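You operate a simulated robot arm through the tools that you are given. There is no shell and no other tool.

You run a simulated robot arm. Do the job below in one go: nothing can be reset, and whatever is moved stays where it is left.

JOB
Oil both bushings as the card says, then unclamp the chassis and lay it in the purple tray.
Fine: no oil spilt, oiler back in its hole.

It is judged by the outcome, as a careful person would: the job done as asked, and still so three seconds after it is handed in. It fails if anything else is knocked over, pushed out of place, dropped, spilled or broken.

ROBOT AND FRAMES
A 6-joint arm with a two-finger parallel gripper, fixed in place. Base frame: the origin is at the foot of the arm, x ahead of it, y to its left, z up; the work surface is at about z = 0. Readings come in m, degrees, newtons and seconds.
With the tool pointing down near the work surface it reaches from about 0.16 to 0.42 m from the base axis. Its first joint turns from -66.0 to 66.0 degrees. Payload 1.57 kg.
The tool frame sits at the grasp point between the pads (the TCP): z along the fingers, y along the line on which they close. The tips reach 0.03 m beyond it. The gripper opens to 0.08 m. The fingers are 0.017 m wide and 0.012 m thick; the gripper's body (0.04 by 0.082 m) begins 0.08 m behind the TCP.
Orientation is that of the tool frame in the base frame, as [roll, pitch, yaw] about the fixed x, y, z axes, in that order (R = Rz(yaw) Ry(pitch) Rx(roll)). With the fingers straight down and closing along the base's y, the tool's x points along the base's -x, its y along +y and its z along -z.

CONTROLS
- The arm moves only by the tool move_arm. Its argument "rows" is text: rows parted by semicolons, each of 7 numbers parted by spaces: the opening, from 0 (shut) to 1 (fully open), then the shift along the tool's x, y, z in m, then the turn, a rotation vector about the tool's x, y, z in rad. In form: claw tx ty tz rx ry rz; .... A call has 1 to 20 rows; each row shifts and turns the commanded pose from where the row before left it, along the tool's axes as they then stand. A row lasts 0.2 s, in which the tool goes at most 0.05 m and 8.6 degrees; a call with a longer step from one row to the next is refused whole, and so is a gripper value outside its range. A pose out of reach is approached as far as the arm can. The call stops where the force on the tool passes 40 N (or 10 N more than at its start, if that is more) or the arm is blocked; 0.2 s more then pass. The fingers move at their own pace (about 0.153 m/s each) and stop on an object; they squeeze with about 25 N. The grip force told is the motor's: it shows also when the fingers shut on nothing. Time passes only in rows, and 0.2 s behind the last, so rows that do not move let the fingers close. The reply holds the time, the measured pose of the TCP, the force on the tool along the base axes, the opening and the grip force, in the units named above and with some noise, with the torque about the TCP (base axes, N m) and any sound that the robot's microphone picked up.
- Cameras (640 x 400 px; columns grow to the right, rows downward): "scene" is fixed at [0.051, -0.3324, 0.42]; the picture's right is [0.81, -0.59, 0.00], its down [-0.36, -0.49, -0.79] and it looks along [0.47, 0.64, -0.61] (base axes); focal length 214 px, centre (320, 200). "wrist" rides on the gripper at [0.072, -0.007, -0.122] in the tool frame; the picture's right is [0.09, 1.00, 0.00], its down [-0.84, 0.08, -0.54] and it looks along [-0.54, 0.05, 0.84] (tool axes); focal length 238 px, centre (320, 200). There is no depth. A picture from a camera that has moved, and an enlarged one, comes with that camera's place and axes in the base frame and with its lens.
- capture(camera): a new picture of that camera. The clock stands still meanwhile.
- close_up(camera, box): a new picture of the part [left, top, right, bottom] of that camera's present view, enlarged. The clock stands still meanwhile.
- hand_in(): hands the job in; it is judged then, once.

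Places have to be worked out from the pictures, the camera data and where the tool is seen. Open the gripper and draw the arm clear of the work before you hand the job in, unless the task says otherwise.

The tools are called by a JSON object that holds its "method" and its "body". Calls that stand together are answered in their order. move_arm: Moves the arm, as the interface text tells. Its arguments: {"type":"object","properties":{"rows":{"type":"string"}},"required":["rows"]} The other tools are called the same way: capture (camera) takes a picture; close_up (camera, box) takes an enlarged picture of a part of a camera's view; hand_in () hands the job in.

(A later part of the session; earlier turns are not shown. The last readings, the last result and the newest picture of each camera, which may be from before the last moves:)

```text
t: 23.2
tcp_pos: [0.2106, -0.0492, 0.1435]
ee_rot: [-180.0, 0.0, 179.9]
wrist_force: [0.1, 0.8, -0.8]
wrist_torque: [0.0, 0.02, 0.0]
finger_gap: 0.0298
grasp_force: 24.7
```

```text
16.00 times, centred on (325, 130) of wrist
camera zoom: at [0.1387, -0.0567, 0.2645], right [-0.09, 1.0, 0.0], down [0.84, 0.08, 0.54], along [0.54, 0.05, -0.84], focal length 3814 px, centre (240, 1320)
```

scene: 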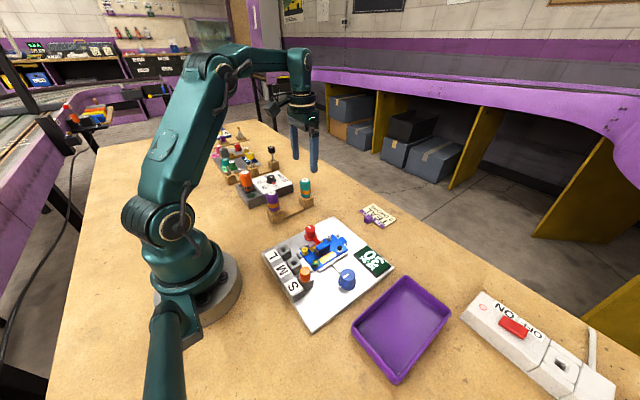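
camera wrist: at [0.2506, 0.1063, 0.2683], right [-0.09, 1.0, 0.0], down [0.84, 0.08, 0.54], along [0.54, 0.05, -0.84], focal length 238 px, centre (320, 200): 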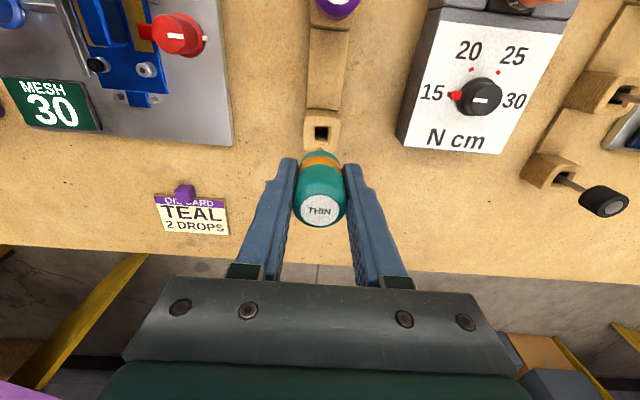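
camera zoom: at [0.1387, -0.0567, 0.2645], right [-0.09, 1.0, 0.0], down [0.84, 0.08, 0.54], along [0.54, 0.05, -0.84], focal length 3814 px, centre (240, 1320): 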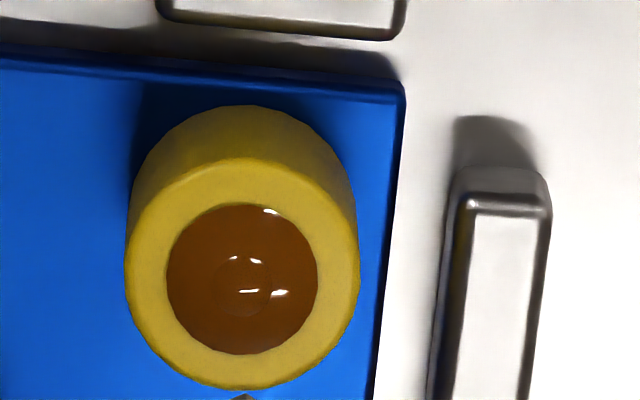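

The dome grew, so one press is one drop. Yellow now has its 2, and green needs one more. I'm moving back over green and checking alignment before the second press.

{"method": "move_arm", "body": {"rows": "0.34 0 -0.014 0 0 0 0; 0.34 0 -0.014 0 0 0 0; 0.34 0 -0.014 0 0 0 0; 0.34 0 0 0 0 0 0; 0.34 0 0 0.012 0 0 0; 0.34 0 0 0.012 0 0 0; 0.34 0 0 0.004 0 0 0; 0.34 0 0 0 0 0 0"}}

{"method": "close_up", "body": {"camera": "scene", "box": [300, 250, 330, 274]}}

{"method": "close_up", "body": {"camera": "wrist", "box": [290, 110, 350, 160]}}

```text
t: 25.0
tcp_pos: [0.2109, -0.0912, 0.116]
ee_rot: [180.0, 0.0, 179.9]
wrist_force: [-0.5, -0.5, -0.9]
wrist_torque: [0.0, -0.03, -0.02]
finger_gap: 0.0298
grasp_force: 25.3
```

```text
16.00 times, centred on (315, 262) of scene
camera zoom: at [0.051, -0.3324, 0.42], right [0.81, -0.59, 0.0], down [-0.36, -0.49, -0.79], along [0.47, 0.64, -0.61], focal length 3432 px, centre (400, -792)
```

zoom: 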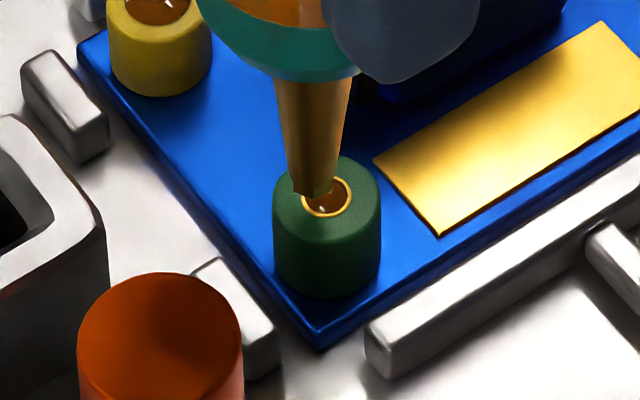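

```text
8.00 times, centred on (320, 135) of wrist
camera zoom: at [0.1385, -0.0989, 0.2359], right [-0.09, 1.0, 0.0], down [0.84, 0.08, 0.54], along [0.54, 0.05, -0.84], focal length 1907 px, centre (320, 720)
```

zoom: 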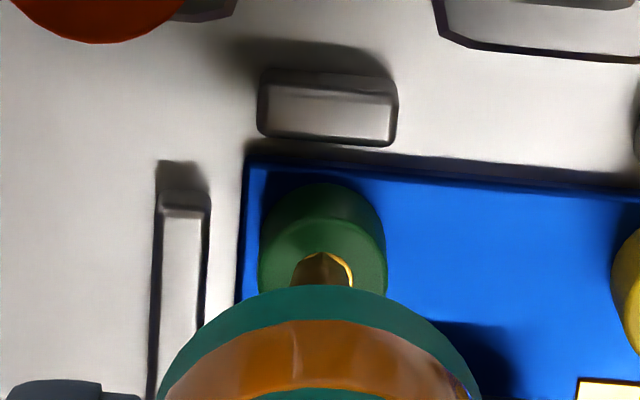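

The tip has tilted about 2 mm toward −x in the grip after the presses. I'm shifting the tool +2.2 mm in x to bring it back over the cup, and checking again closer in.

{"method": "move_arm", "body": {"rows": "0.34 -0.0022 0 0 0 0 0; 0.34 0 0 0.004 0 0 0; 0.34 0 0 0 0 0 0"}}

{"method": "close_up", "body": {"camera": "scene", "box": [300, 250, 330, 274]}}

{"method": "close_up", "body": {"camera": "wrist", "box": [290, 110, 350, 160]}}

{"method": "close_up", "body": {"camera": "scene", "box": [270, 190, 360, 280]}}

```text
t: 25.8
tcp_pos: [0.2142, -0.0909, 0.1108]
ee_rot: [180.0, 0.0, 179.8]
wrist_force: [0.2, -0.1, -0.3]
wrist_torque: [-0.01, 0.01, 0.01]
finger_gap: 0.0298
grasp_force: 24.6
```

```text
16.00 times, centred on (315, 262) of scene
camera zoom: at [0.051, -0.3324, 0.42], right [0.81, -0.59, 0.0], down [-0.36, -0.49, -0.79], along [0.47, 0.64, -0.61], focal length 3432 px, centre (400, -792)
```

zoom: 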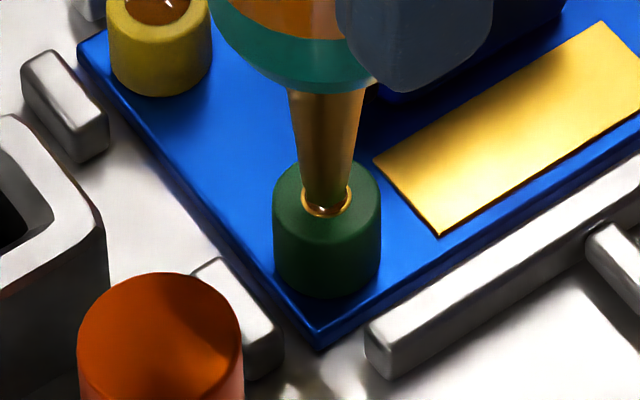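

```text
8.00 times, centred on (320, 135) of wrist
camera zoom: at [0.1407, -0.0987, 0.2323], right [-0.09, 1.0, 0.0], down [0.84, 0.08, 0.54], along [0.54, 0.05, -0.84], focal length 1907 px, centre (320, 720)
```

zoom: 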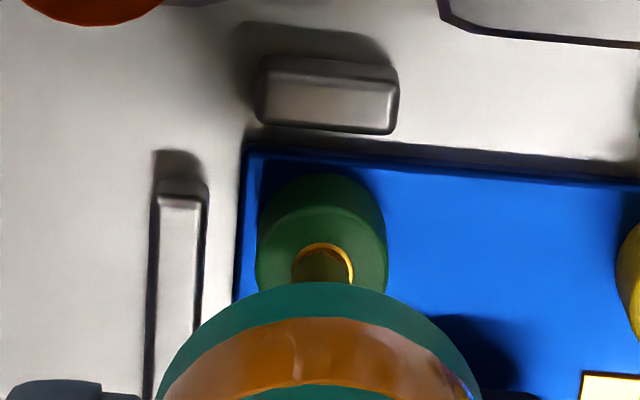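

```text
4.44 times, centred on (315, 235) of scene
camera zoom: at [0.051, -0.3324, 0.42], right [0.81, -0.59, 0.0], down [-0.36, -0.49, -0.79], along [0.47, 0.64, -0.61], focal length 953 px, centre (342, 44)
```

zoom: 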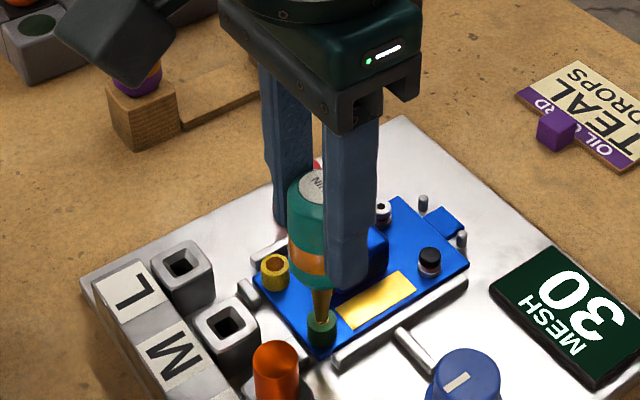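

The tip is centred over the cup and only 1–2 mm above it. I'm creeping down with force checks so the second press is gentle.

{"method": "move_arm", "body": {"rows": "0.34 0 0 0.0007 0 0 0"}}

```text
t: 26.2
tcp_pos: [0.2144, -0.0921, 0.1101]
ee_rot: [-179.9, 0.0, 179.9]
wrist_force: [0.3, -0.5, -0.3]
wrist_torque: [0.01, 0.02, -0.01]
finger_gap: 0.0298
grasp_force: 25.3
```

{"method": "move_arm", "body": {"rows": "0.34 0 0 0.0007 0 0 0"}}

{"method": "close_up", "body": {"camera": "scene", "box": [300, 250, 330, 274]}}

```text
t: 26.6
tcp_pos: [0.2134, -0.0927, 0.1102]
ee_rot: [-179.9, 0.2, 179.9]
wrist_force: [-0.3, -0.1, 4.3]
wrist_torque: [-0.1, 0.02, 0.01]
finger_gap: 0.0296
grasp_force: 25.1
```

```text
16.00 times, centred on (315, 262) of scene
camera zoom: at [0.051, -0.3324, 0.42], right [0.81, -0.59, 0.0], down [-0.36, -0.49, -0.79], along [0.47, 0.64, -0.61], focal length 3432 px, centre (400, -792)
```

zoom: 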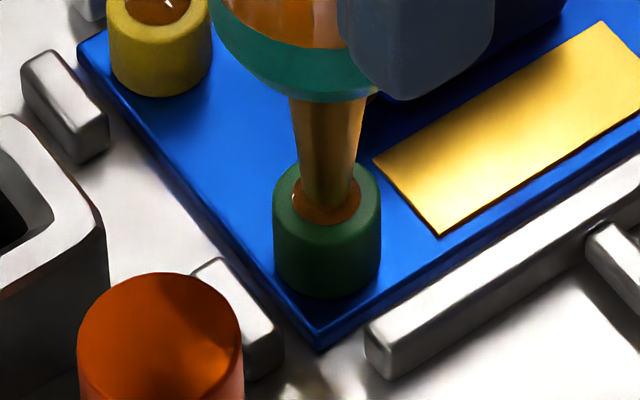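

Contact came at 4.3 N and the dome grew to the two-drop size. I'm lifting straight up to check both bushings.

{"method": "move_arm", "body": {"rows": "0.34 0 0 -0.004 0 0 0; 0.34 0 0 -0.012 0 0 0; 0.34 0 0 -0.012 0 0 0; 0.34 0 0 -0.012 0 0 0; 0.34 0 0 0 0 0 0"}}

{"method": "close_up", "body": {"camera": "scene", "box": [294, 240, 330, 268]}}

{"method": "close_up", "body": {"camera": "wrist", "box": [300, 105, 380, 150]}}

{"method": "capture", "body": {"camera": "wrist"}}

```text
t: 27.8
tcp_pos: [0.2142, -0.0912, 0.1493]
ee_rot: [180.0, 0.0, 179.9]
wrist_force: [0.0, -0.5, -1.4]
wrist_torque: [0.03, -0.03, -0.02]
finger_gap: 0.0296
grasp_force: 25.2
```

```text
14.29 times, centred on (312, 254) of scene
camera zoom: at [0.051, -0.3324, 0.42], right [0.81, -0.59, 0.0], down [-0.36, -0.49, -0.79], along [0.47, 0.64, -0.61], focal length 3064 px, centre (434, -571)
```

zoom: 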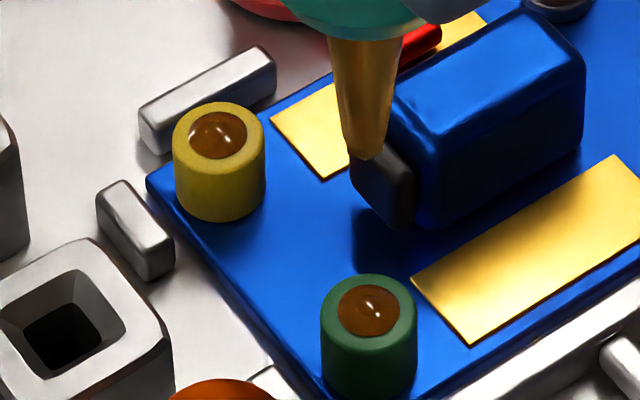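

```text
8.00 times, centred on (340, 128) of wrist
camera zoom: at [0.1408, -0.0987, 0.2711], right [-0.09, 1.0, 0.0], down [0.84, 0.08, 0.54], along [0.54, 0.05, -0.84], focal length 1907 px, centre (160, 780)
```

zoom: 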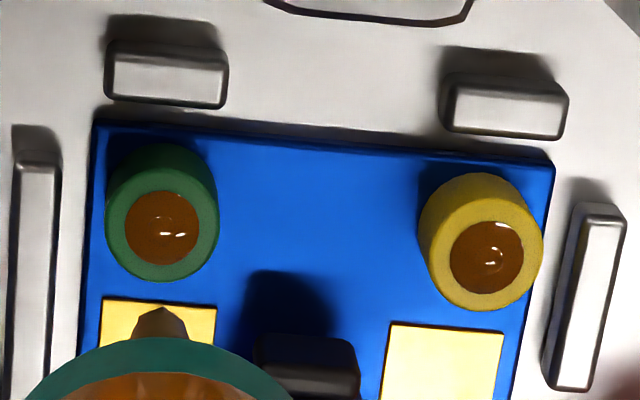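

```text
taken
camera wrist: at [0.1408, -0.0987, 0.2711], right [-0.09, 1.0, 0.0], down [0.84, 0.08, 0.54], along [0.54, 0.05, -0.84], focal length 238 px, centre (320, 200)
```

wrist: 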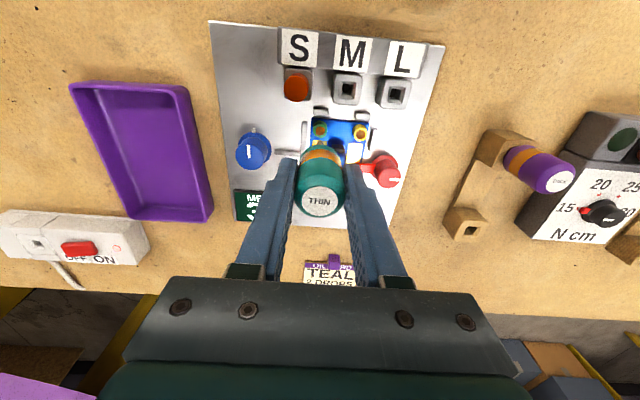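

Both domes match at two drops. The oiler may be creeping down in the grip, so before I return it I want a careful look at how it sits now.

{"method": "close_up", "body": {"camera": "scene", "box": [280, 190, 350, 260]}}

{"method": "close_up", "body": {"camera": "wrist", "box": [270, 130, 370, 230]}}

```text
5.71 times, centred on (315, 225) of scene
camera zoom: at [0.051, -0.3324, 0.42], right [0.81, -0.59, 0.0], down [-0.36, -0.49, -0.79], along [0.47, 0.64, -0.61], focal length 1226 px, centre (349, 57)
```

zoom: 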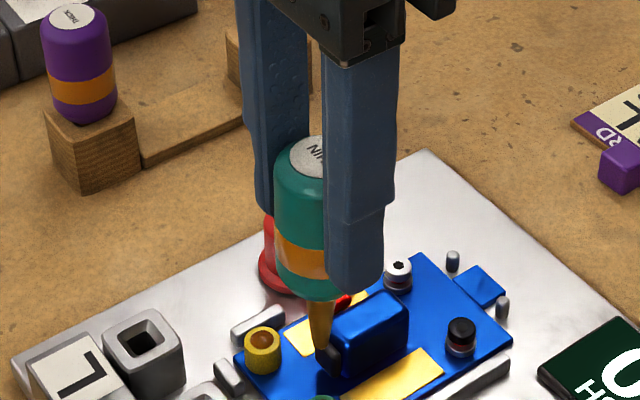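

```text
4.00 times, centred on (320, 180) of wrist
camera zoom: at [0.1408, -0.0987, 0.2711], right [-0.09, 1.0, 0.0], down [0.84, 0.08, 0.54], along [0.54, 0.05, -0.84], focal length 953 px, centre (320, 280)
```

zoom: 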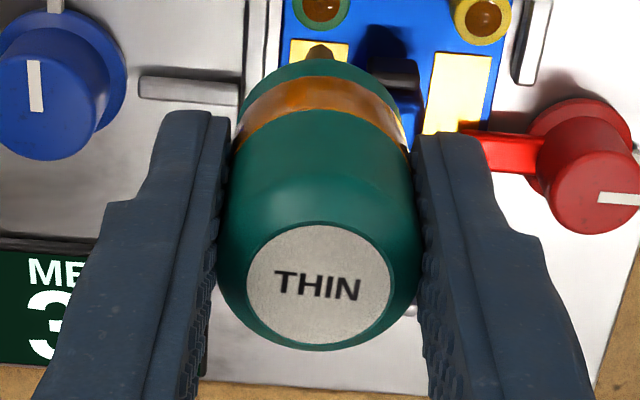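

The oiler has crept about 12 mm down in the grip but is still held firmly. I'm carrying it back over its hole with the nozzle well above everything.

{"method": "move_arm", "body": {"rows": "0.34 0 0 -0.015 0 0 0; 0.34 -0.01238 0.02278 0 0 0 0; 0.34 -0.01238 0.02278 0 0 0 0; 0.34 -0.01238 0.02278 0 0 0 0; 0.34 -0.01238 0.02278 0 0 0 0; 0.34 -0.01238 0.02278 0 0 0 0; 0.34 -0.01238 0.02278 0 0 0 0; 0.34 -0.01238 0.02278 0 0 0 0; 0.34 -0.01238 0.02278 0 0 0 0; 0.34 -0.01238 0.02278 0 0 0 0; 0.34 0 0 0.012 0 0 0; 0.34 0 0 0.012 0 0 0; 0.34 0 0 0 0 0 0"}}

{"method": "close_up", "body": {"camera": "scene", "box": [270, 150, 340, 220]}}

{"method": "close_up", "body": {"camera": "wrist", "box": [280, 110, 360, 160]}}

{"method": "capture", "body": {"camera": "wrist"}}

```text
t: 30.6
tcp_pos: [0.3252, 0.1136, 0.1408]
ee_rot: [180.0, 0.0, 179.9]
wrist_force: [0.3, -0.6, -1.0]
wrist_torque: [0.0, -0.02, -0.01]
finger_gap: 0.0298
grasp_force: 25.2
```

```text
5.71 times, centred on (305, 185) of scene
camera zoom: at [0.051, -0.3324, 0.42], right [0.81, -0.59, 0.0], down [-0.36, -0.49, -0.79], along [0.47, 0.64, -0.61], focal length 1226 px, centre (406, 286)
```

zoom: 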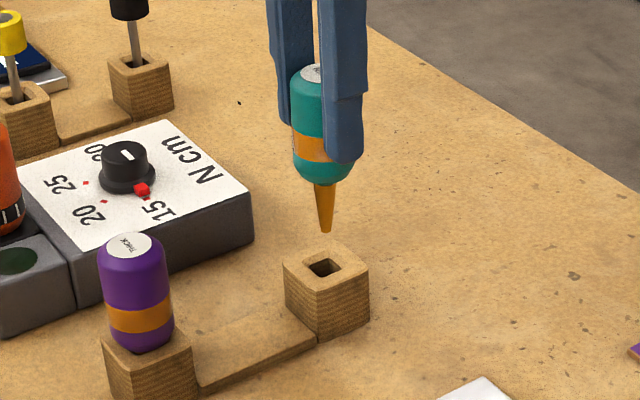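

```text
8.00 times, centred on (320, 135) of wrist
camera zoom: at [0.2529, 0.1069, 0.2615], right [-0.09, 1.0, 0.0], down [0.84, 0.08, 0.54], along [0.54, 0.05, -0.84], focal length 1907 px, centre (320, 720)
```

zoom: 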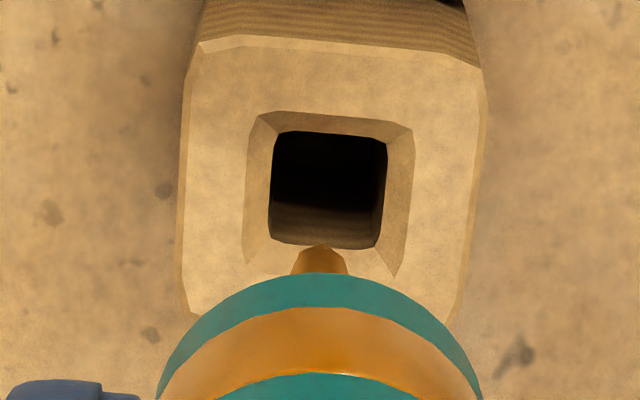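

```text
taken
camera wrist: at [0.2529, 0.1069, 0.2615], right [-0.09, 1.0, 0.0], down [0.84, 0.08, 0.54], along [0.54, 0.05, -0.84], focal length 238 px, centre (320, 200)
```

wrist: 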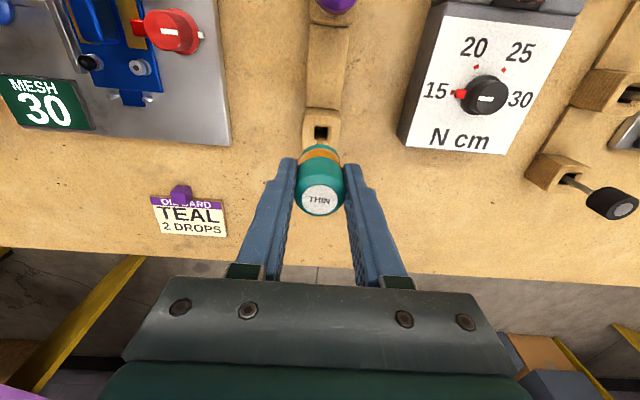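

The tip is about 24 mm above the chamfered hole and within about 1.5 mm of its centre. I'm adjusting slightly and lowering to just above the mouth for another check.

{"method": "move_arm", "body": {"rows": "0.34 0.001 0.0006 0 0 0 0; 0.34 0 0 0.009 0 0 0; 0.34 0 0 0.009 0 0 0; 0.34 0 0 0 0 0 0"}}

{"method": "close_up", "body": {"camera": "scene", "box": [280, 170, 330, 220]}}

{"method": "close_up", "body": {"camera": "wrist", "box": [280, 110, 360, 160]}}

```text
t: 31.6
tcp_pos: [0.3238, 0.1136, 0.122]
ee_rot: [180.0, -0.1, 179.8]
wrist_force: [-0.1, -0.6, -0.4]
wrist_torque: [-0.01, 0.03, 0.0]
finger_gap: 0.0299
grasp_force: 25.1
```

```text
8.00 times, centred on (305, 195) of scene
camera zoom: at [0.051, -0.3324, 0.42], right [0.81, -0.59, 0.0], down [-0.36, -0.49, -0.79], along [0.47, 0.64, -0.61], focal length 1716 px, centre (440, 240)
```

zoom: 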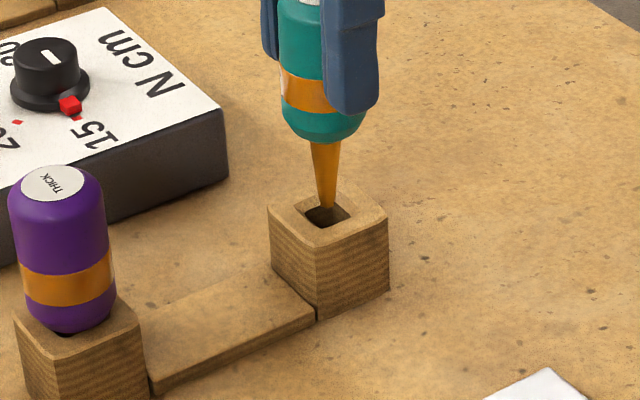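

```text
8.00 times, centred on (320, 135) of wrist
camera zoom: at [0.2516, 0.107, 0.2436], right [-0.09, 1.0, 0.0], down [0.84, 0.08, 0.54], along [0.54, 0.05, -0.84], focal length 1907 px, centre (320, 720)
```

zoom: 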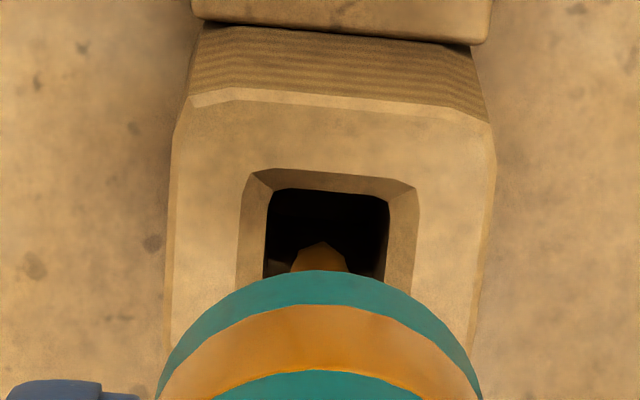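

Both views now put the tip about 1.8 mm short in x and about 1.5 mm low in y relative to the hole centre. I'm correcting that and lowering the nozzle into the mouth.

{"method": "move_arm", "body": {"rows": "0.34 -0.0018 0.0014 0 0 0 0; 0.34 0 0 0.004 0 0 0; 0.34 0 0 0.004 0 0 0; 0.34 0 0 0 0 0 0"}}

{"method": "close_up", "body": {"camera": "scene", "box": [280, 170, 330, 220]}}

{"method": "close_up", "body": {"camera": "wrist", "box": [280, 110, 360, 160]}}

```text
t: 32.6
tcp_pos: [0.3255, 0.1159, 0.1141]
ee_rot: [179.9, 0.0, 179.8]
wrist_force: [-0.2, 0.2, 0.1]
wrist_torque: [0.0, -0.01, 0.0]
finger_gap: 0.03
grasp_force: 24.7
```

```text
8.00 times, centred on (305, 195) of scene
camera zoom: at [0.051, -0.3324, 0.42], right [0.81, -0.59, 0.0], down [-0.36, -0.49, -0.79], along [0.47, 0.64, -0.61], focal length 1716 px, centre (440, 240)
```

zoom: 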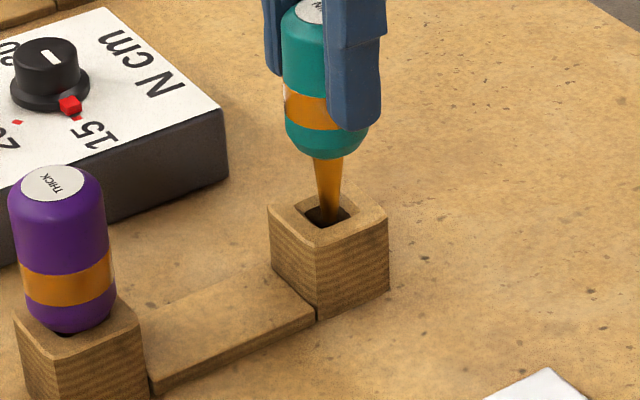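

```text
8.00 times, centred on (320, 135) of wrist
camera zoom: at [0.2533, 0.1086, 0.2354], right [-0.09, 1.0, 0.0], down [0.84, 0.08, 0.54], along [0.54, 0.05, -0.84], focal length 1907 px, centre (320, 720)
```

zoom: 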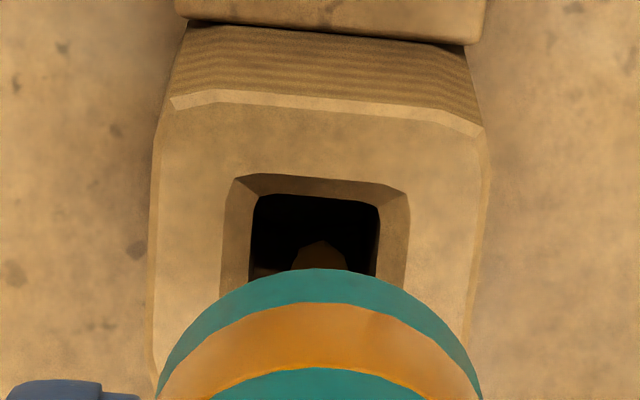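

The nozzle tip is inside the hole and centred. I'm continuing down in small steps while watching the force.

{"method": "move_arm", "body": {"rows": "0.34 0 0 0.004 0 0 0; 0.34 0 0 0.004 0 0 0; 0.34 0 0 0.004 0 0 0; 0.34 0 0 0 0 0 0"}}

{"method": "close_up", "body": {"camera": "scene", "box": [280, 170, 330, 220]}}

{"method": "close_up", "body": {"camera": "wrist", "box": [280, 110, 360, 160]}}

```text
t: 33.6
tcp_pos: [0.3255, 0.1157, 0.1033]
ee_rot: [180.0, 0.0, 179.9]
wrist_force: [-0.6, -0.5, -0.7]
wrist_torque: [-0.03, -0.01, 0.02]
finger_gap: 0.0297
grasp_force: 24.5
```

```text
8.00 times, centred on (305, 195) of scene
camera zoom: at [0.051, -0.3324, 0.42], right [0.81, -0.59, 0.0], down [-0.36, -0.49, -0.79], along [0.47, 0.64, -0.61], focal length 1716 px, centre (440, 240)
```

zoom: 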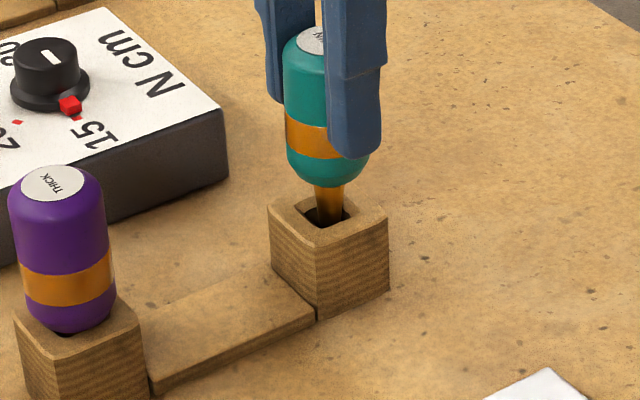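

```text
8.00 times, centred on (320, 135) of wrist
camera zoom: at [0.2531, 0.1083, 0.2238], right [-0.09, 1.0, 0.0], down [0.84, 0.08, 0.54], along [0.54, 0.05, -0.84], focal length 1907 px, centre (320, 720)
```

zoom: 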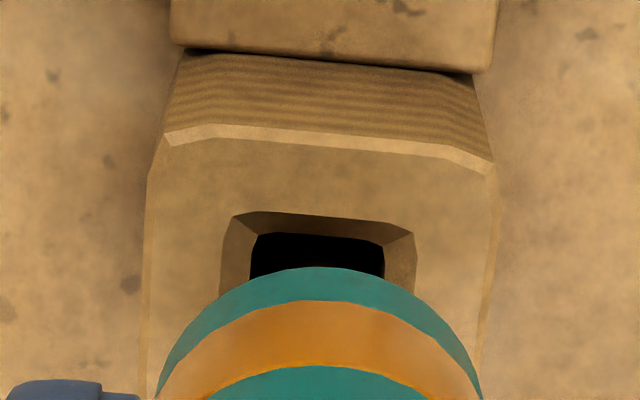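

{"method": "move_arm", "body": {"rows": "0.34 0 0 0.003 0 0 0; 0.34 0 0 0.003 0 0 0; 0.34 0 0 0.002 0 0 0; 0.34 0 0 0 0 0 0"}}

{"method": "close_up", "body": {"camera": "scene", "box": [280, 170, 330, 220]}}

{"method": "capture", "body": {"camera": "wrist"}}

```text
t: 34.6
tcp_pos: [0.3263, 0.1151, 0.0948]
ee_rot: [180.0, 0.0, -180.0]
wrist_force: [0.0, 0.1, -0.9]
wrist_torque: [-0.01, 0.01, 0.03]
finger_gap: 0.0297
grasp_force: 25.5
```

```text
8.00 times, centred on (305, 195) of scene
camera zoom: at [0.051, -0.3324, 0.42], right [0.81, -0.59, 0.0], down [-0.36, -0.49, -0.79], along [0.47, 0.64, -0.61], focal length 1716 px, centre (440, 240)
```

zoom: 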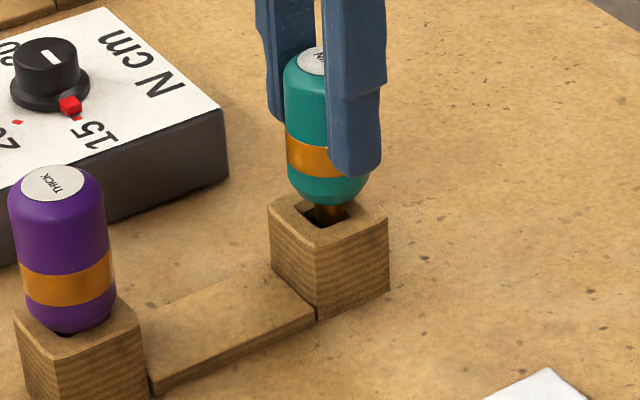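

```text
taken
camera wrist: at [0.2531, 0.1086, 0.2157], right [-0.09, 1.0, 0.0], down [0.84, 0.08, 0.54], along [0.54, 0.05, -0.84], focal length 238 px, centre (320, 200)
```

wrist: 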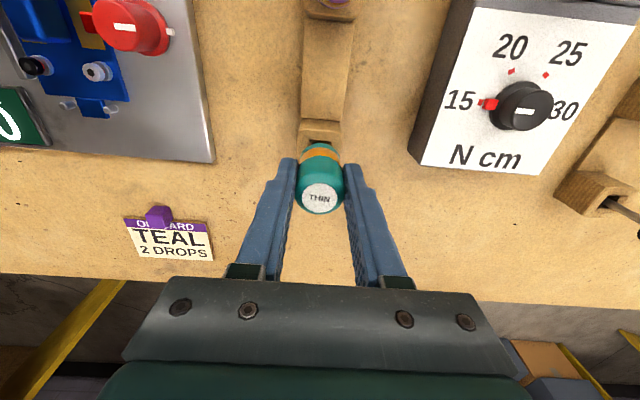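

Comparing against its original seated look, the oiler has about 9 mm to go. I'm lowering another 6 mm, then going gently.

{"method": "move_arm", "body": {"rows": "0.34 0 0 0.002 0 0 0; 0.34 0 0 0.002 0 0 0; 0.34 0 0 0.002 0 0 0; 0.34 0 0 0 0 0 0"}}

{"method": "close_up", "body": {"camera": "scene", "box": [280, 170, 330, 220]}}

```text
t: 35.6
tcp_pos: [0.3263, 0.1169, 0.0891]
ee_rot: [180.0, 0.0, 179.9]
wrist_force: [0.3, 0.8, -0.1]
wrist_torque: [-0.03, 0.02, 0.02]
finger_gap: 0.0293
grasp_force: 25.1
```

```text
8.00 times, centred on (305, 195) of scene
camera zoom: at [0.051, -0.3324, 0.42], right [0.81, -0.59, 0.0], down [-0.36, -0.49, -0.79], along [0.47, 0.64, -0.61], focal length 1716 px, centre (440, 240)
```

zoom: 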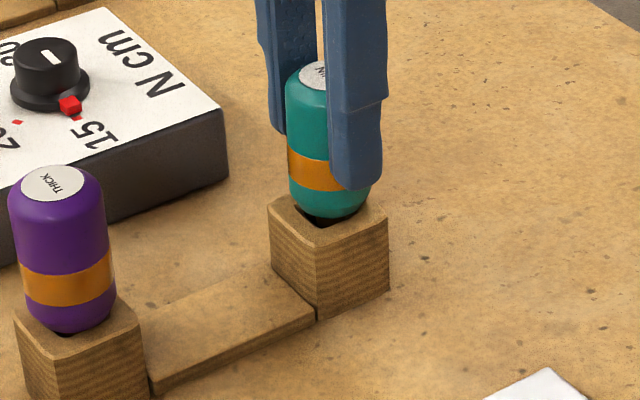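

{"method": "move_arm", "body": {"rows": "0.34 0 0 0.001 0 0 0; 0.34 0 0 0.001 0 0 0"}}

```text
t: 36.2
tcp_pos: [0.3262, 0.116, 0.0874]
ee_rot: [179.9, 0.1, -180.0]
wrist_force: [-3.2, -1.4, 11.4]
wrist_torque: [-0.17, 0.01, 0.02]
finger_gap: 0.03
grasp_force: 24.6
```

Contact came at 11 N, right at the expected seating height. I'm checking the view before I let go.

{"method": "close_up", "body": {"camera": "scene", "box": [280, 165, 330, 215]}}

{"method": "close_up", "body": {"camera": "wrist", "box": [270, 120, 370, 220]}}

```text
8.00 times, centred on (305, 190) of scene
camera zoom: at [0.051, -0.3324, 0.42], right [0.81, -0.59, 0.0], down [-0.36, -0.49, -0.79], along [0.47, 0.64, -0.61], focal length 1716 px, centre (440, 280)
```

zoom: 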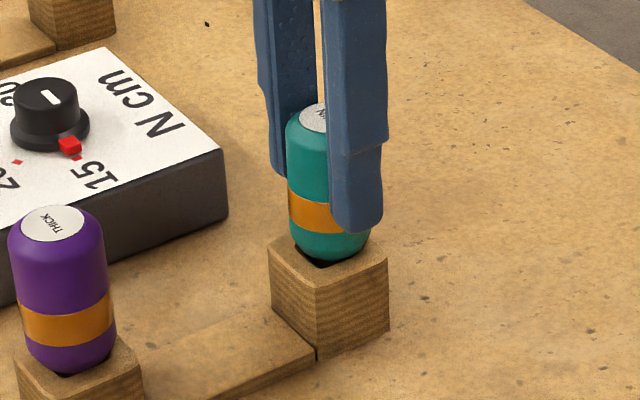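

```text
4.00 times, centred on (320, 170) of wrist
camera zoom: at [0.2532, 0.1084, 0.2085], right [-0.09, 1.0, 0.0], down [0.84, 0.08, 0.54], along [0.54, 0.05, -0.84], focal length 953 px, centre (320, 320)
```

zoom: 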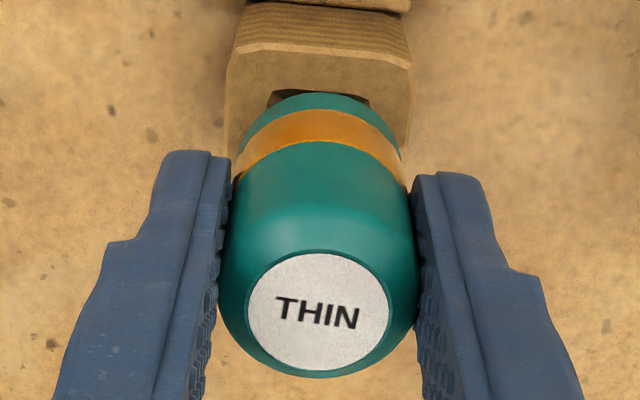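

It is within about 1 mm of its original seated height. I'm opening slowly so it settles, then checking that it stands straight.

{"method": "move_arm", "body": {"rows": "0.39 0 0 0 0 0 0; 0.41 0 0 0 0 0 0; 0.45 0 0 0 0 0 0; 0.45 0 0 0 0 0 0"}}

{"method": "close_up", "body": {"camera": "scene", "box": [280, 165, 330, 215]}}

{"method": "close_up", "body": {"camera": "wrist", "box": [270, 120, 370, 220]}}

```text
t: 37.2
tcp_pos: [0.3264, 0.1164, 0.0873]
ee_rot: [-180.0, 0.0, 179.8]
wrist_force: [0.3, -0.2, 1.0]
wrist_torque: [0.04, 0.0, 0.04]
finger_gap: 0.0361
grasp_force: 0.0
```

```text
8.00 times, centred on (305, 190) of scene
camera zoom: at [0.051, -0.3324, 0.42], right [0.81, -0.59, 0.0], down [-0.36, -0.49, -0.79], along [0.47, 0.64, -0.61], focal length 1716 px, centre (440, 280)
```

zoom: 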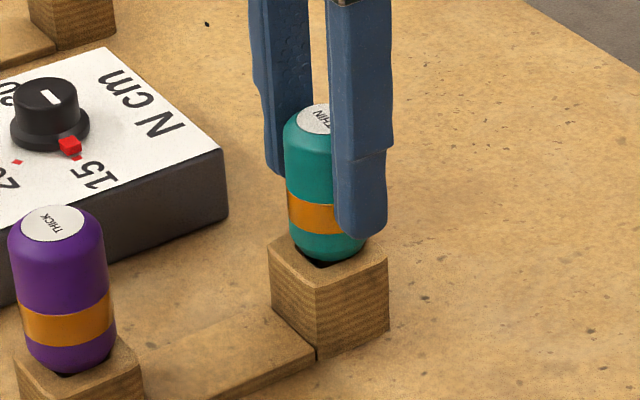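

```text
4.00 times, centred on (320, 170) of wrist
camera zoom: at [0.2532, 0.1084, 0.2081], right [-0.09, 1.0, 0.0], down [0.84, 0.08, 0.54], along [0.54, 0.05, -0.84], focal length 953 px, centre (320, 320)
```

zoom: 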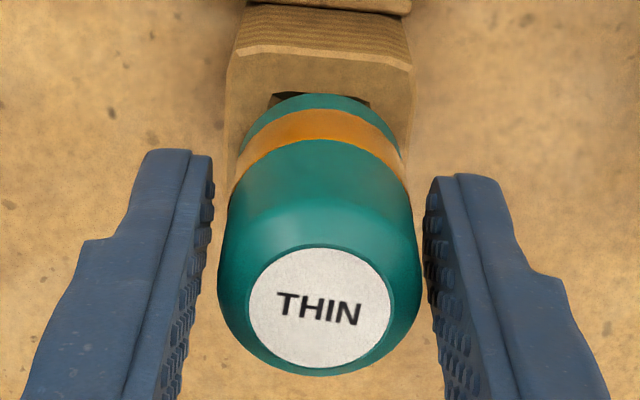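

The oiler stands upright in its hole and is free of the fingers. I'm opening fully and rising clear, then comparing with its original pose.

{"method": "move_arm", "body": {"rows": "0.7 0 0 0 0 0 0; 1 0 0 0 0 0 0; 1 0 0 0 0 0 0; 1 0 0 -0.02 0 0 0; 1 0 0 -0.03 0 0 0; 1 0 0 -0.03 0 0 0; 1 0 0 0 0 0 0"}}

{"method": "close_up", "body": {"camera": "scene", "box": [250, 165, 330, 225]}}

{"method": "capture", "body": {"camera": "wrist"}}

```text
t: 38.8
tcp_pos: [0.3263, 0.1154, 0.1668]
ee_rot: [-179.9, 0.0, 179.9]
wrist_force: [0.0, -0.5, 1.0]
wrist_torque: [-0.02, -0.02, -0.01]
finger_gap: 0.0798
grasp_force: 0.1
```

```text
6.67 times, centred on (290, 195) of scene
camera zoom: at [0.051, -0.3324, 0.42], right [0.81, -0.59, 0.0], down [-0.36, -0.49, -0.79], along [0.47, 0.64, -0.61], focal length 1430 px, centre (520, 233)
```

zoom: 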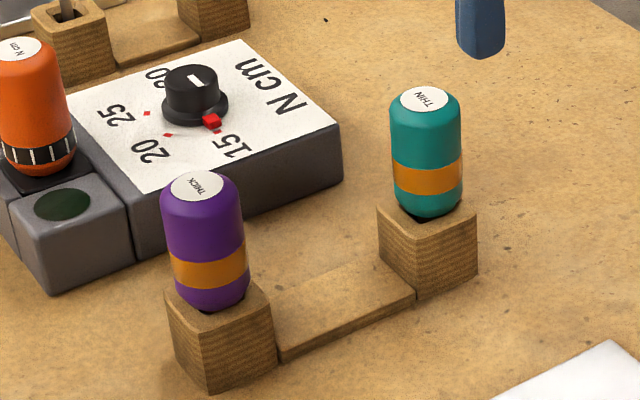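

```text
taken
camera wrist: at [0.2533, 0.1083, 0.2879], right [-0.09, 1.0, 0.0], down [0.84, 0.08, 0.54], along [0.54, 0.05, -0.84], focal length 238 px, centre (320, 200)
```

wrist: 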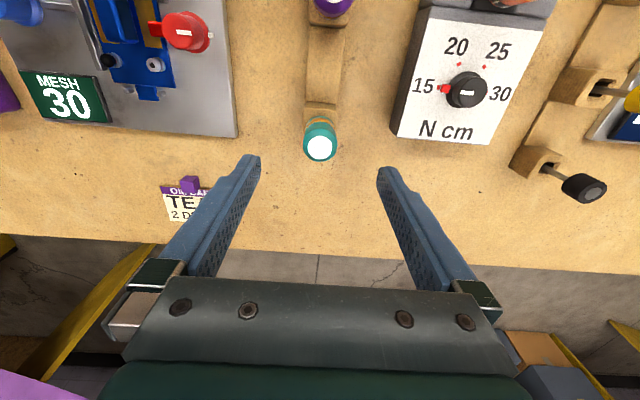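

The teal oiler is back in its hole, upright. Next is the clamp: the red knob axis triangulates to about (0.250, -0.015) with its top near z≈0.049 and its arm pointing toward -y over the chassis. I'm moving above it for a closer look.

{"method": "move_arm", "body": {"rows": "1 0.01263 -0.02162 0 0 0 0; 1 0.01263 -0.02162 0 0 0 0; 1 0.01263 -0.02162 0 0 0 0; 1 0.01263 -0.02162 0 0 0 0; 1 0.01263 -0.02162 0 0 0 0; 1 0.01263 -0.02162 0 0 0 0; 1 0 0 0 0 0 0"}}

{"method": "close_up", "body": {"camera": "wrist", "box": [240, 70, 400, 180]}}

{"method": "close_up", "body": {"camera": "scene", "box": [290, 215, 350, 265]}}

```text
t: 40.4
tcp_pos: [0.2498, -0.0142, 0.1674]
ee_rot: [-179.9, 0.1, 179.9]
wrist_force: [0.3, -0.9, 0.5]
wrist_torque: [-0.05, -0.01, -0.01]
finger_gap: 0.08
grasp_force: 0.1
```

```text
3.64 times, centred on (320, 125) of wrist
camera zoom: at [0.1774, -0.0214, 0.2878], right [-0.09, 1.0, 0.0], down [0.84, 0.08, 0.54], along [0.54, 0.05, -0.84], focal length 867 px, centre (320, 473)
```

zoom: 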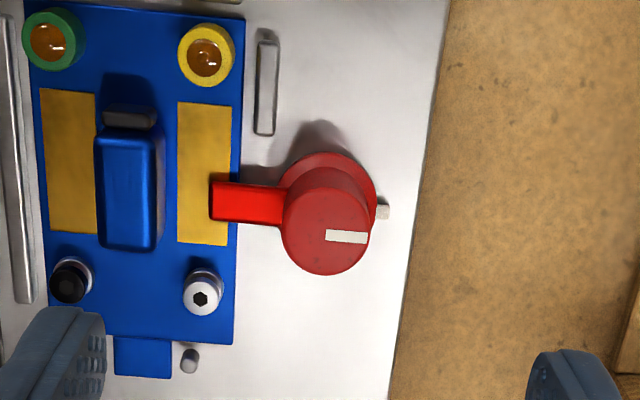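

```text
8.00 times, centred on (320, 240) of scene
camera zoom: at [0.051, -0.3324, 0.42], right [0.81, -0.59, 0.0], down [-0.36, -0.49, -0.79], along [0.47, 0.64, -0.61], focal length 1716 px, centre (320, -120)
```

zoom: 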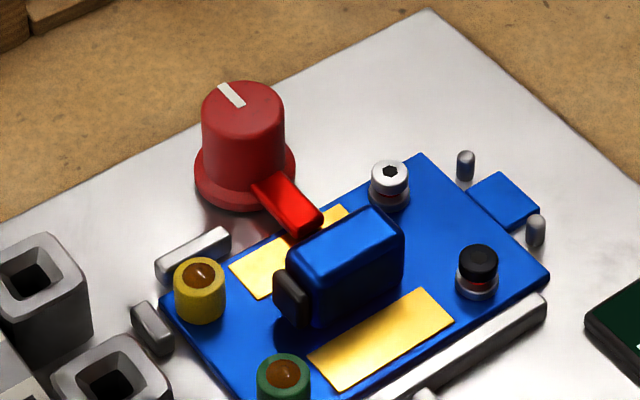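

The knob axis is at about (0.255, -0.012), top z≈0.040, diameter about 26 mm. Turning counter-clockwise swings the arm to +x, clear of the fence and the screw. I'm centring over it and pre-turning the gripper 90° clockwise so the fingers straddle the knob along x and don't touch the clamp arm.

{"method": "move_arm", "body": {"rows": "0.6 -0.005 0.0026 0 0 0 0; 0.6 0 0 0 0 0 0.1428; 0.6 0 0 0 0 0 0.1428; 0.6 0 0 0 0 0 0.1428; 0.6 0 0 0 0 0 0.1428; 0.6 0 0 0 0 0 0.1428; 0.6 0 0 0 0 0 0.1428; 0.6 0 0 0 0 0 0.1428; 0.6 0 0 0 0 0 0.1428; 0.6 0 0 0 0 0 0.1428; 0.6 0 0 0 0 0 0.1428; 0.6 0 0 0 0 0 0.1428; 0.6 0 0 0 0 0 0"}}

{"method": "capture", "body": {"camera": "wrist"}}

{"method": "capture", "body": {"camera": "scene"}}

```text
t: 43.2
tcp_pos: [0.256, -0.0112, 0.1667]
ee_rot: [-180.0, 0.0, 89.9]
wrist_force: [0.3, 0.1, -0.1]
wrist_torque: [0.04, 0.01, 0.03]
finger_gap: 0.0482
grasp_force: 0.1
```

```text
taken
camera wrist: at [0.2478, 0.0603, 0.2879], right [1.0, 0.09, 0.0], down [0.07, -0.84, 0.54], along [0.05, -0.54, -0.84], focal length 238 px, centre (320, 200)
```

wrist: 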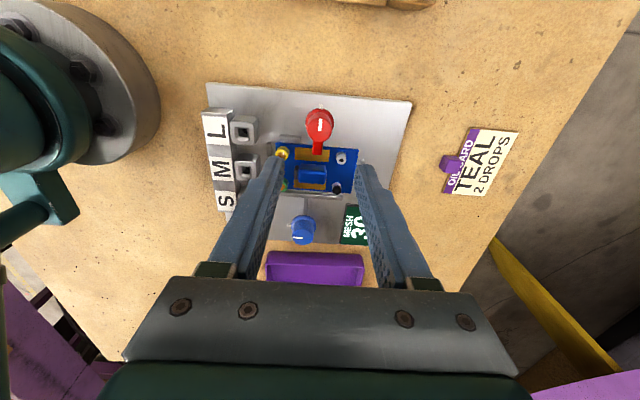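

```text
taken
```

scene: 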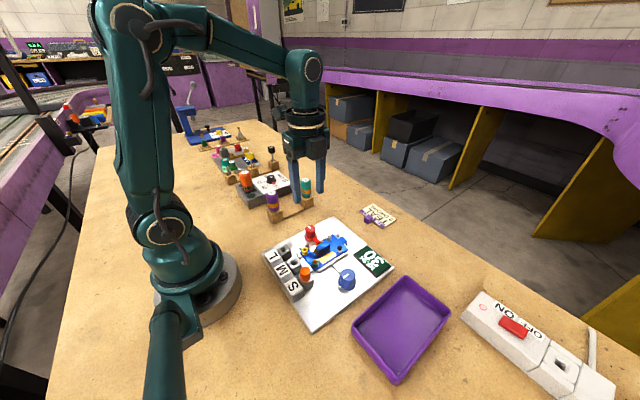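

{"method": "close_up", "body": {"camera": "wrist", "box": [270, 90, 370, 170]}}

```text
5.00 times, centred on (320, 130) of wrist
camera zoom: at [0.2478, 0.0603, 0.2879], right [1.0, 0.09, 0.0], down [0.07, -0.84, 0.54], along [0.05, -0.54, -0.84], focal length 1192 px, centre (320, 550)
```

zoom: 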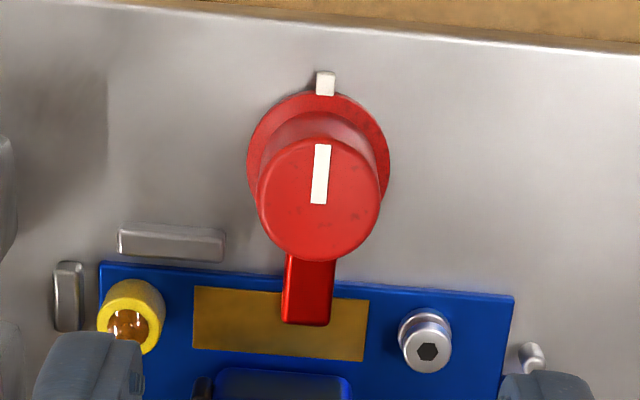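

The knob appears exactly where it should for an aligned grasp. I'm descending to bring the fingertips down around it at about z≈0.025.

{"method": "move_arm", "body": {"rows": "0.6 0 0 0.025 0 0 0; 0.6 0 0 0.025 0 0 0; 0.6 0 0 0.02 0 0 0; 0.6 0 0 0.015 0 0 0; 0.6 0 0 0.015 0 0 0; 0.6 0 0 0.01 0 0 0; 0.6 0 0 0 0 0 0"}}

{"method": "close_up", "body": {"camera": "scene", "box": [270, 195, 370, 275]}}

{"method": "capture", "body": {"camera": "wrist"}}

```text
t: 44.8
tcp_pos: [0.2549, -0.0108, 0.0559]
ee_rot: [179.9, 0.0, 90.0]
wrist_force: [-1.1, 0.6, -0.6]
wrist_torque: [0.0, 0.01, 0.01]
finger_gap: 0.0481
grasp_force: 0.2
```

```text
5.00 times, centred on (320, 235) of scene
camera zoom: at [0.051, -0.3324, 0.42], right [0.81, -0.59, 0.0], down [-0.36, -0.49, -0.79], along [0.47, 0.64, -0.61], focal length 1072 px, centre (320, 25)
```

zoom: 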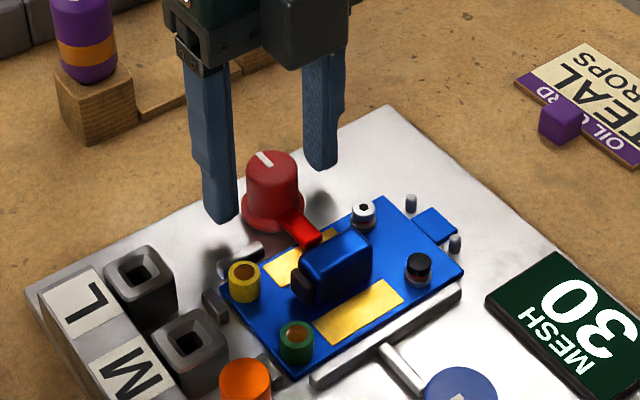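

```text
taken
camera wrist: at [0.248, 0.0599, 0.1777], right [1.0, 0.09, 0.0], down [0.08, -0.84, 0.54], along [0.05, -0.54, -0.84], focal length 238 px, centre (320, 200)
```

wrist: 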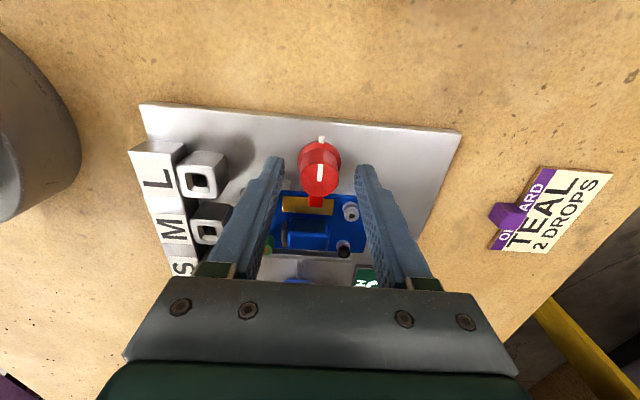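

The fingers straddle the knob cleanly, so I'm closing on it.

{"method": "move_arm", "body": {"rows": "0.4 0 0 0 0 0 0; 0.3 0 0 0 0 0 0; 0.2 0 0 0 0 0 0; 0.2 0 0 0 0 0 0"}}

{"method": "close_up", "body": {"camera": "wrist", "box": [260, 120, 380, 220]}}

```text
t: 45.8
tcp_pos: [0.2569, -0.0113, 0.0568]
ee_rot: [-179.9, 0.0, 90.0]
wrist_force: [-6.8, 0.3, 0.7]
wrist_torque: [0.05, -0.19, 0.01]
finger_gap: 0.0254
grasp_force: 36.6
```

```text
4.00 times, centred on (320, 170) of wrist
camera zoom: at [0.2477, 0.0599, 0.1778], right [1.0, 0.09, 0.0], down [0.08, -0.84, 0.54], along [0.05, -0.54, -0.84], focal length 953 px, centre (320, 320)
```

zoom: 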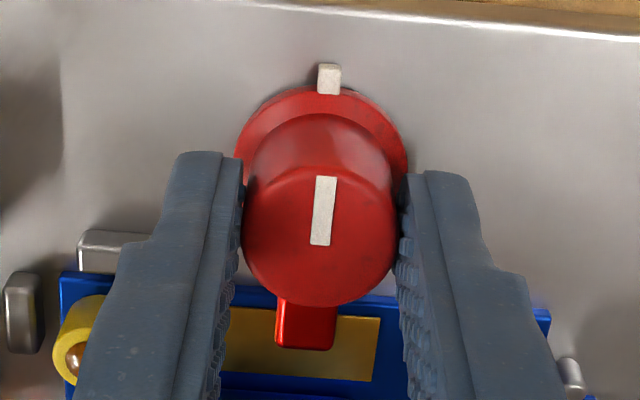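

The knob is gripped with a small side load of −6.8 N in x. I'm easing about 0.7 mm toward −x to centre on its axis, then starting a slow counter-clockwise turn while watching the torque.

{"method": "move_arm", "body": {"rows": "0.2 0 -0.0007 0 0 0 0; 0.2 0 0 0 0 0 -0.07; 0.2 0 0 0 0 0 -0.07; 0.2 0 0 0 0 0 0"}}

{"method": "close_up", "body": {"camera": "wrist", "box": [260, 120, 380, 220]}}

```text
t: 46.8
tcp_pos: [0.2545, -0.0128, 0.056]
ee_rot: [179.9, 0.0, 98.0]
wrist_force: [1.9, -2.7, -6.1]
wrist_torque: [0.18, 0.35, -0.02]
finger_gap: 0.0257
grasp_force: 36.9
```

```text
4.00 times, centred on (320, 170) of wrist
camera zoom: at [0.2373, 0.0583, 0.1778], right [0.97, 0.23, 0.0], down [0.19, -0.82, 0.54], along [0.13, -0.53, -0.84], focal length 953 px, centre (320, 320)
```

zoom: 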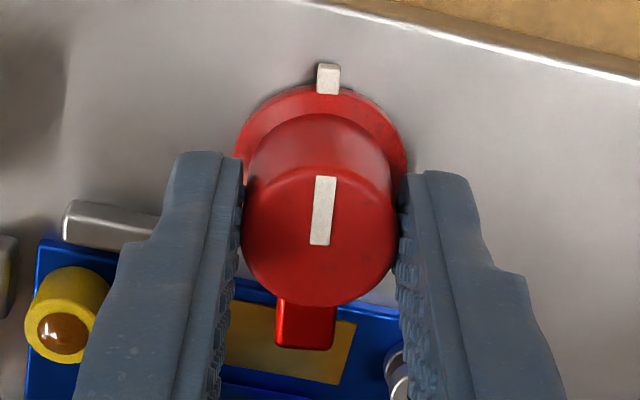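

The knob turns with the gripper at almost no torque. I'm continuing the counter-clockwise turn.

{"method": "move_arm", "body": {"rows": "0.2 0 0 0 0 0 -0.1; 0.2 0 0 0 0 0 -0.1; 0.2 0 0 0 0 0 -0.1; 0.2 0 0 0 0 0 -0.1; 0.2 0 0 0 0 0 0"}}

{"method": "close_up", "body": {"camera": "scene", "box": [280, 205, 360, 275]}}

{"method": "close_up", "body": {"camera": "wrist", "box": [260, 120, 380, 220]}}

```text
t: 48.0
tcp_pos: [0.2545, -0.0107, 0.057]
ee_rot: [180.0, -0.1, 121.1]
wrist_force: [-2.3, -5.6, -1.8]
wrist_torque: [-0.37, -0.47, 0.01]
finger_gap: 0.0256
grasp_force: 36.9
```

```text
5.71 times, centred on (320, 240) of scene
camera zoom: at [0.051, -0.3324, 0.42], right [0.81, -0.59, 0.0], down [-0.36, -0.49, -0.79], along [0.47, 0.64, -0.61], focal length 1226 px, centre (320, -29)
```

zoom: 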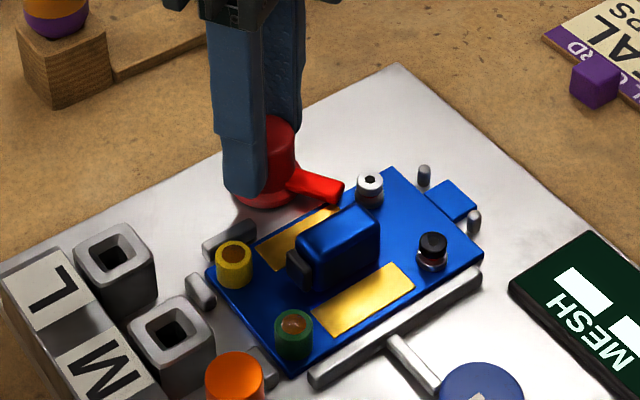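

```text
4.00 times, centred on (320, 170) of wrist
camera zoom: at [0.2111, 0.0461, 0.1779], right [0.81, 0.59, 0.0], down [0.5, -0.68, 0.54], along [0.32, -0.44, -0.84], focal length 953 px, centre (320, 320)
```

zoom: 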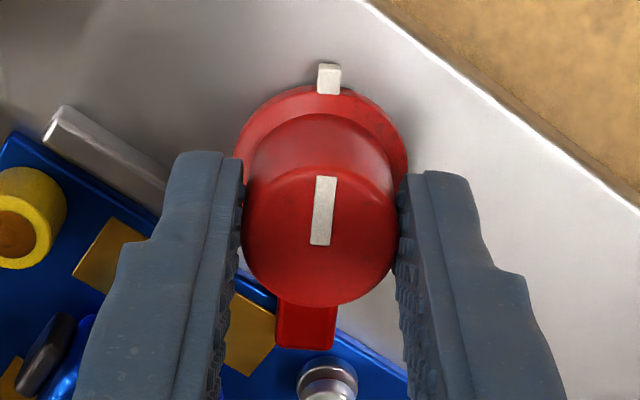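

The arm has swung about 31° and geometry gives about 5 mm clearance to the silver screw. I'm continuing the turn with a tiny re-centring.

{"method": "move_arm", "body": {"rows": "0.2 -0.0003 -0.0004 0 0 0 -0.1; 0.2 0 0 0 0 0 -0.1; 0.2 0 0 0 0 0 -0.1; 0.2 0 0 0 0 0 0"}}

{"method": "close_up", "body": {"camera": "scene", "box": [280, 205, 360, 275]}}

{"method": "close_up", "body": {"camera": "wrist", "box": [260, 120, 380, 220]}}

```text
t: 49.0
tcp_pos: [0.2548, -0.011, 0.0561]
ee_rot: [180.0, 0.0, 138.2]
wrist_force: [0.1, 2.4, -2.0]
wrist_torque: [0.16, 0.6, 0.01]
finger_gap: 0.0257
grasp_force: 37.0
```

```text
5.71 times, centred on (320, 240) of scene
camera zoom: at [0.051, -0.3324, 0.42], right [0.81, -0.59, 0.0], down [-0.36, -0.49, -0.79], along [0.47, 0.64, -0.61], focal length 1226 px, centre (320, -29)
```

zoom: 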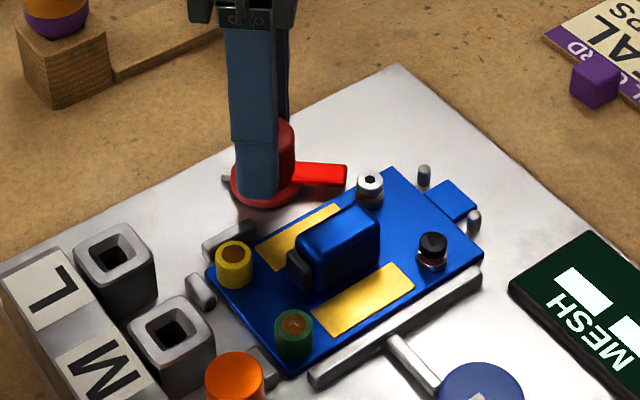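

```text
4.00 times, centred on (320, 170) of wrist
camera zoom: at [0.1957, 0.0307, 0.1779], right [0.6, 0.8, 0.0], down [0.68, -0.5, 0.54], along [0.44, -0.32, -0.84], focal length 953 px, centre (320, 320)
```

zoom: 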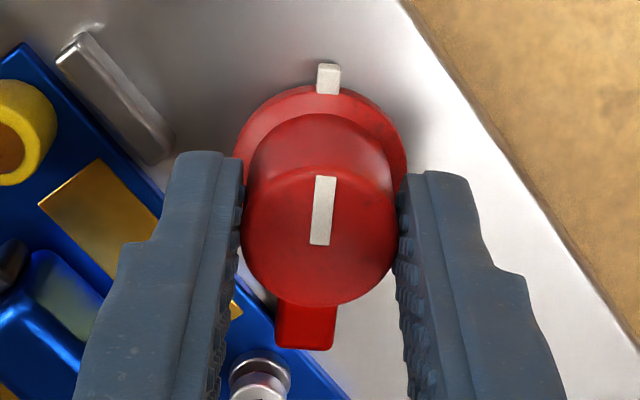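

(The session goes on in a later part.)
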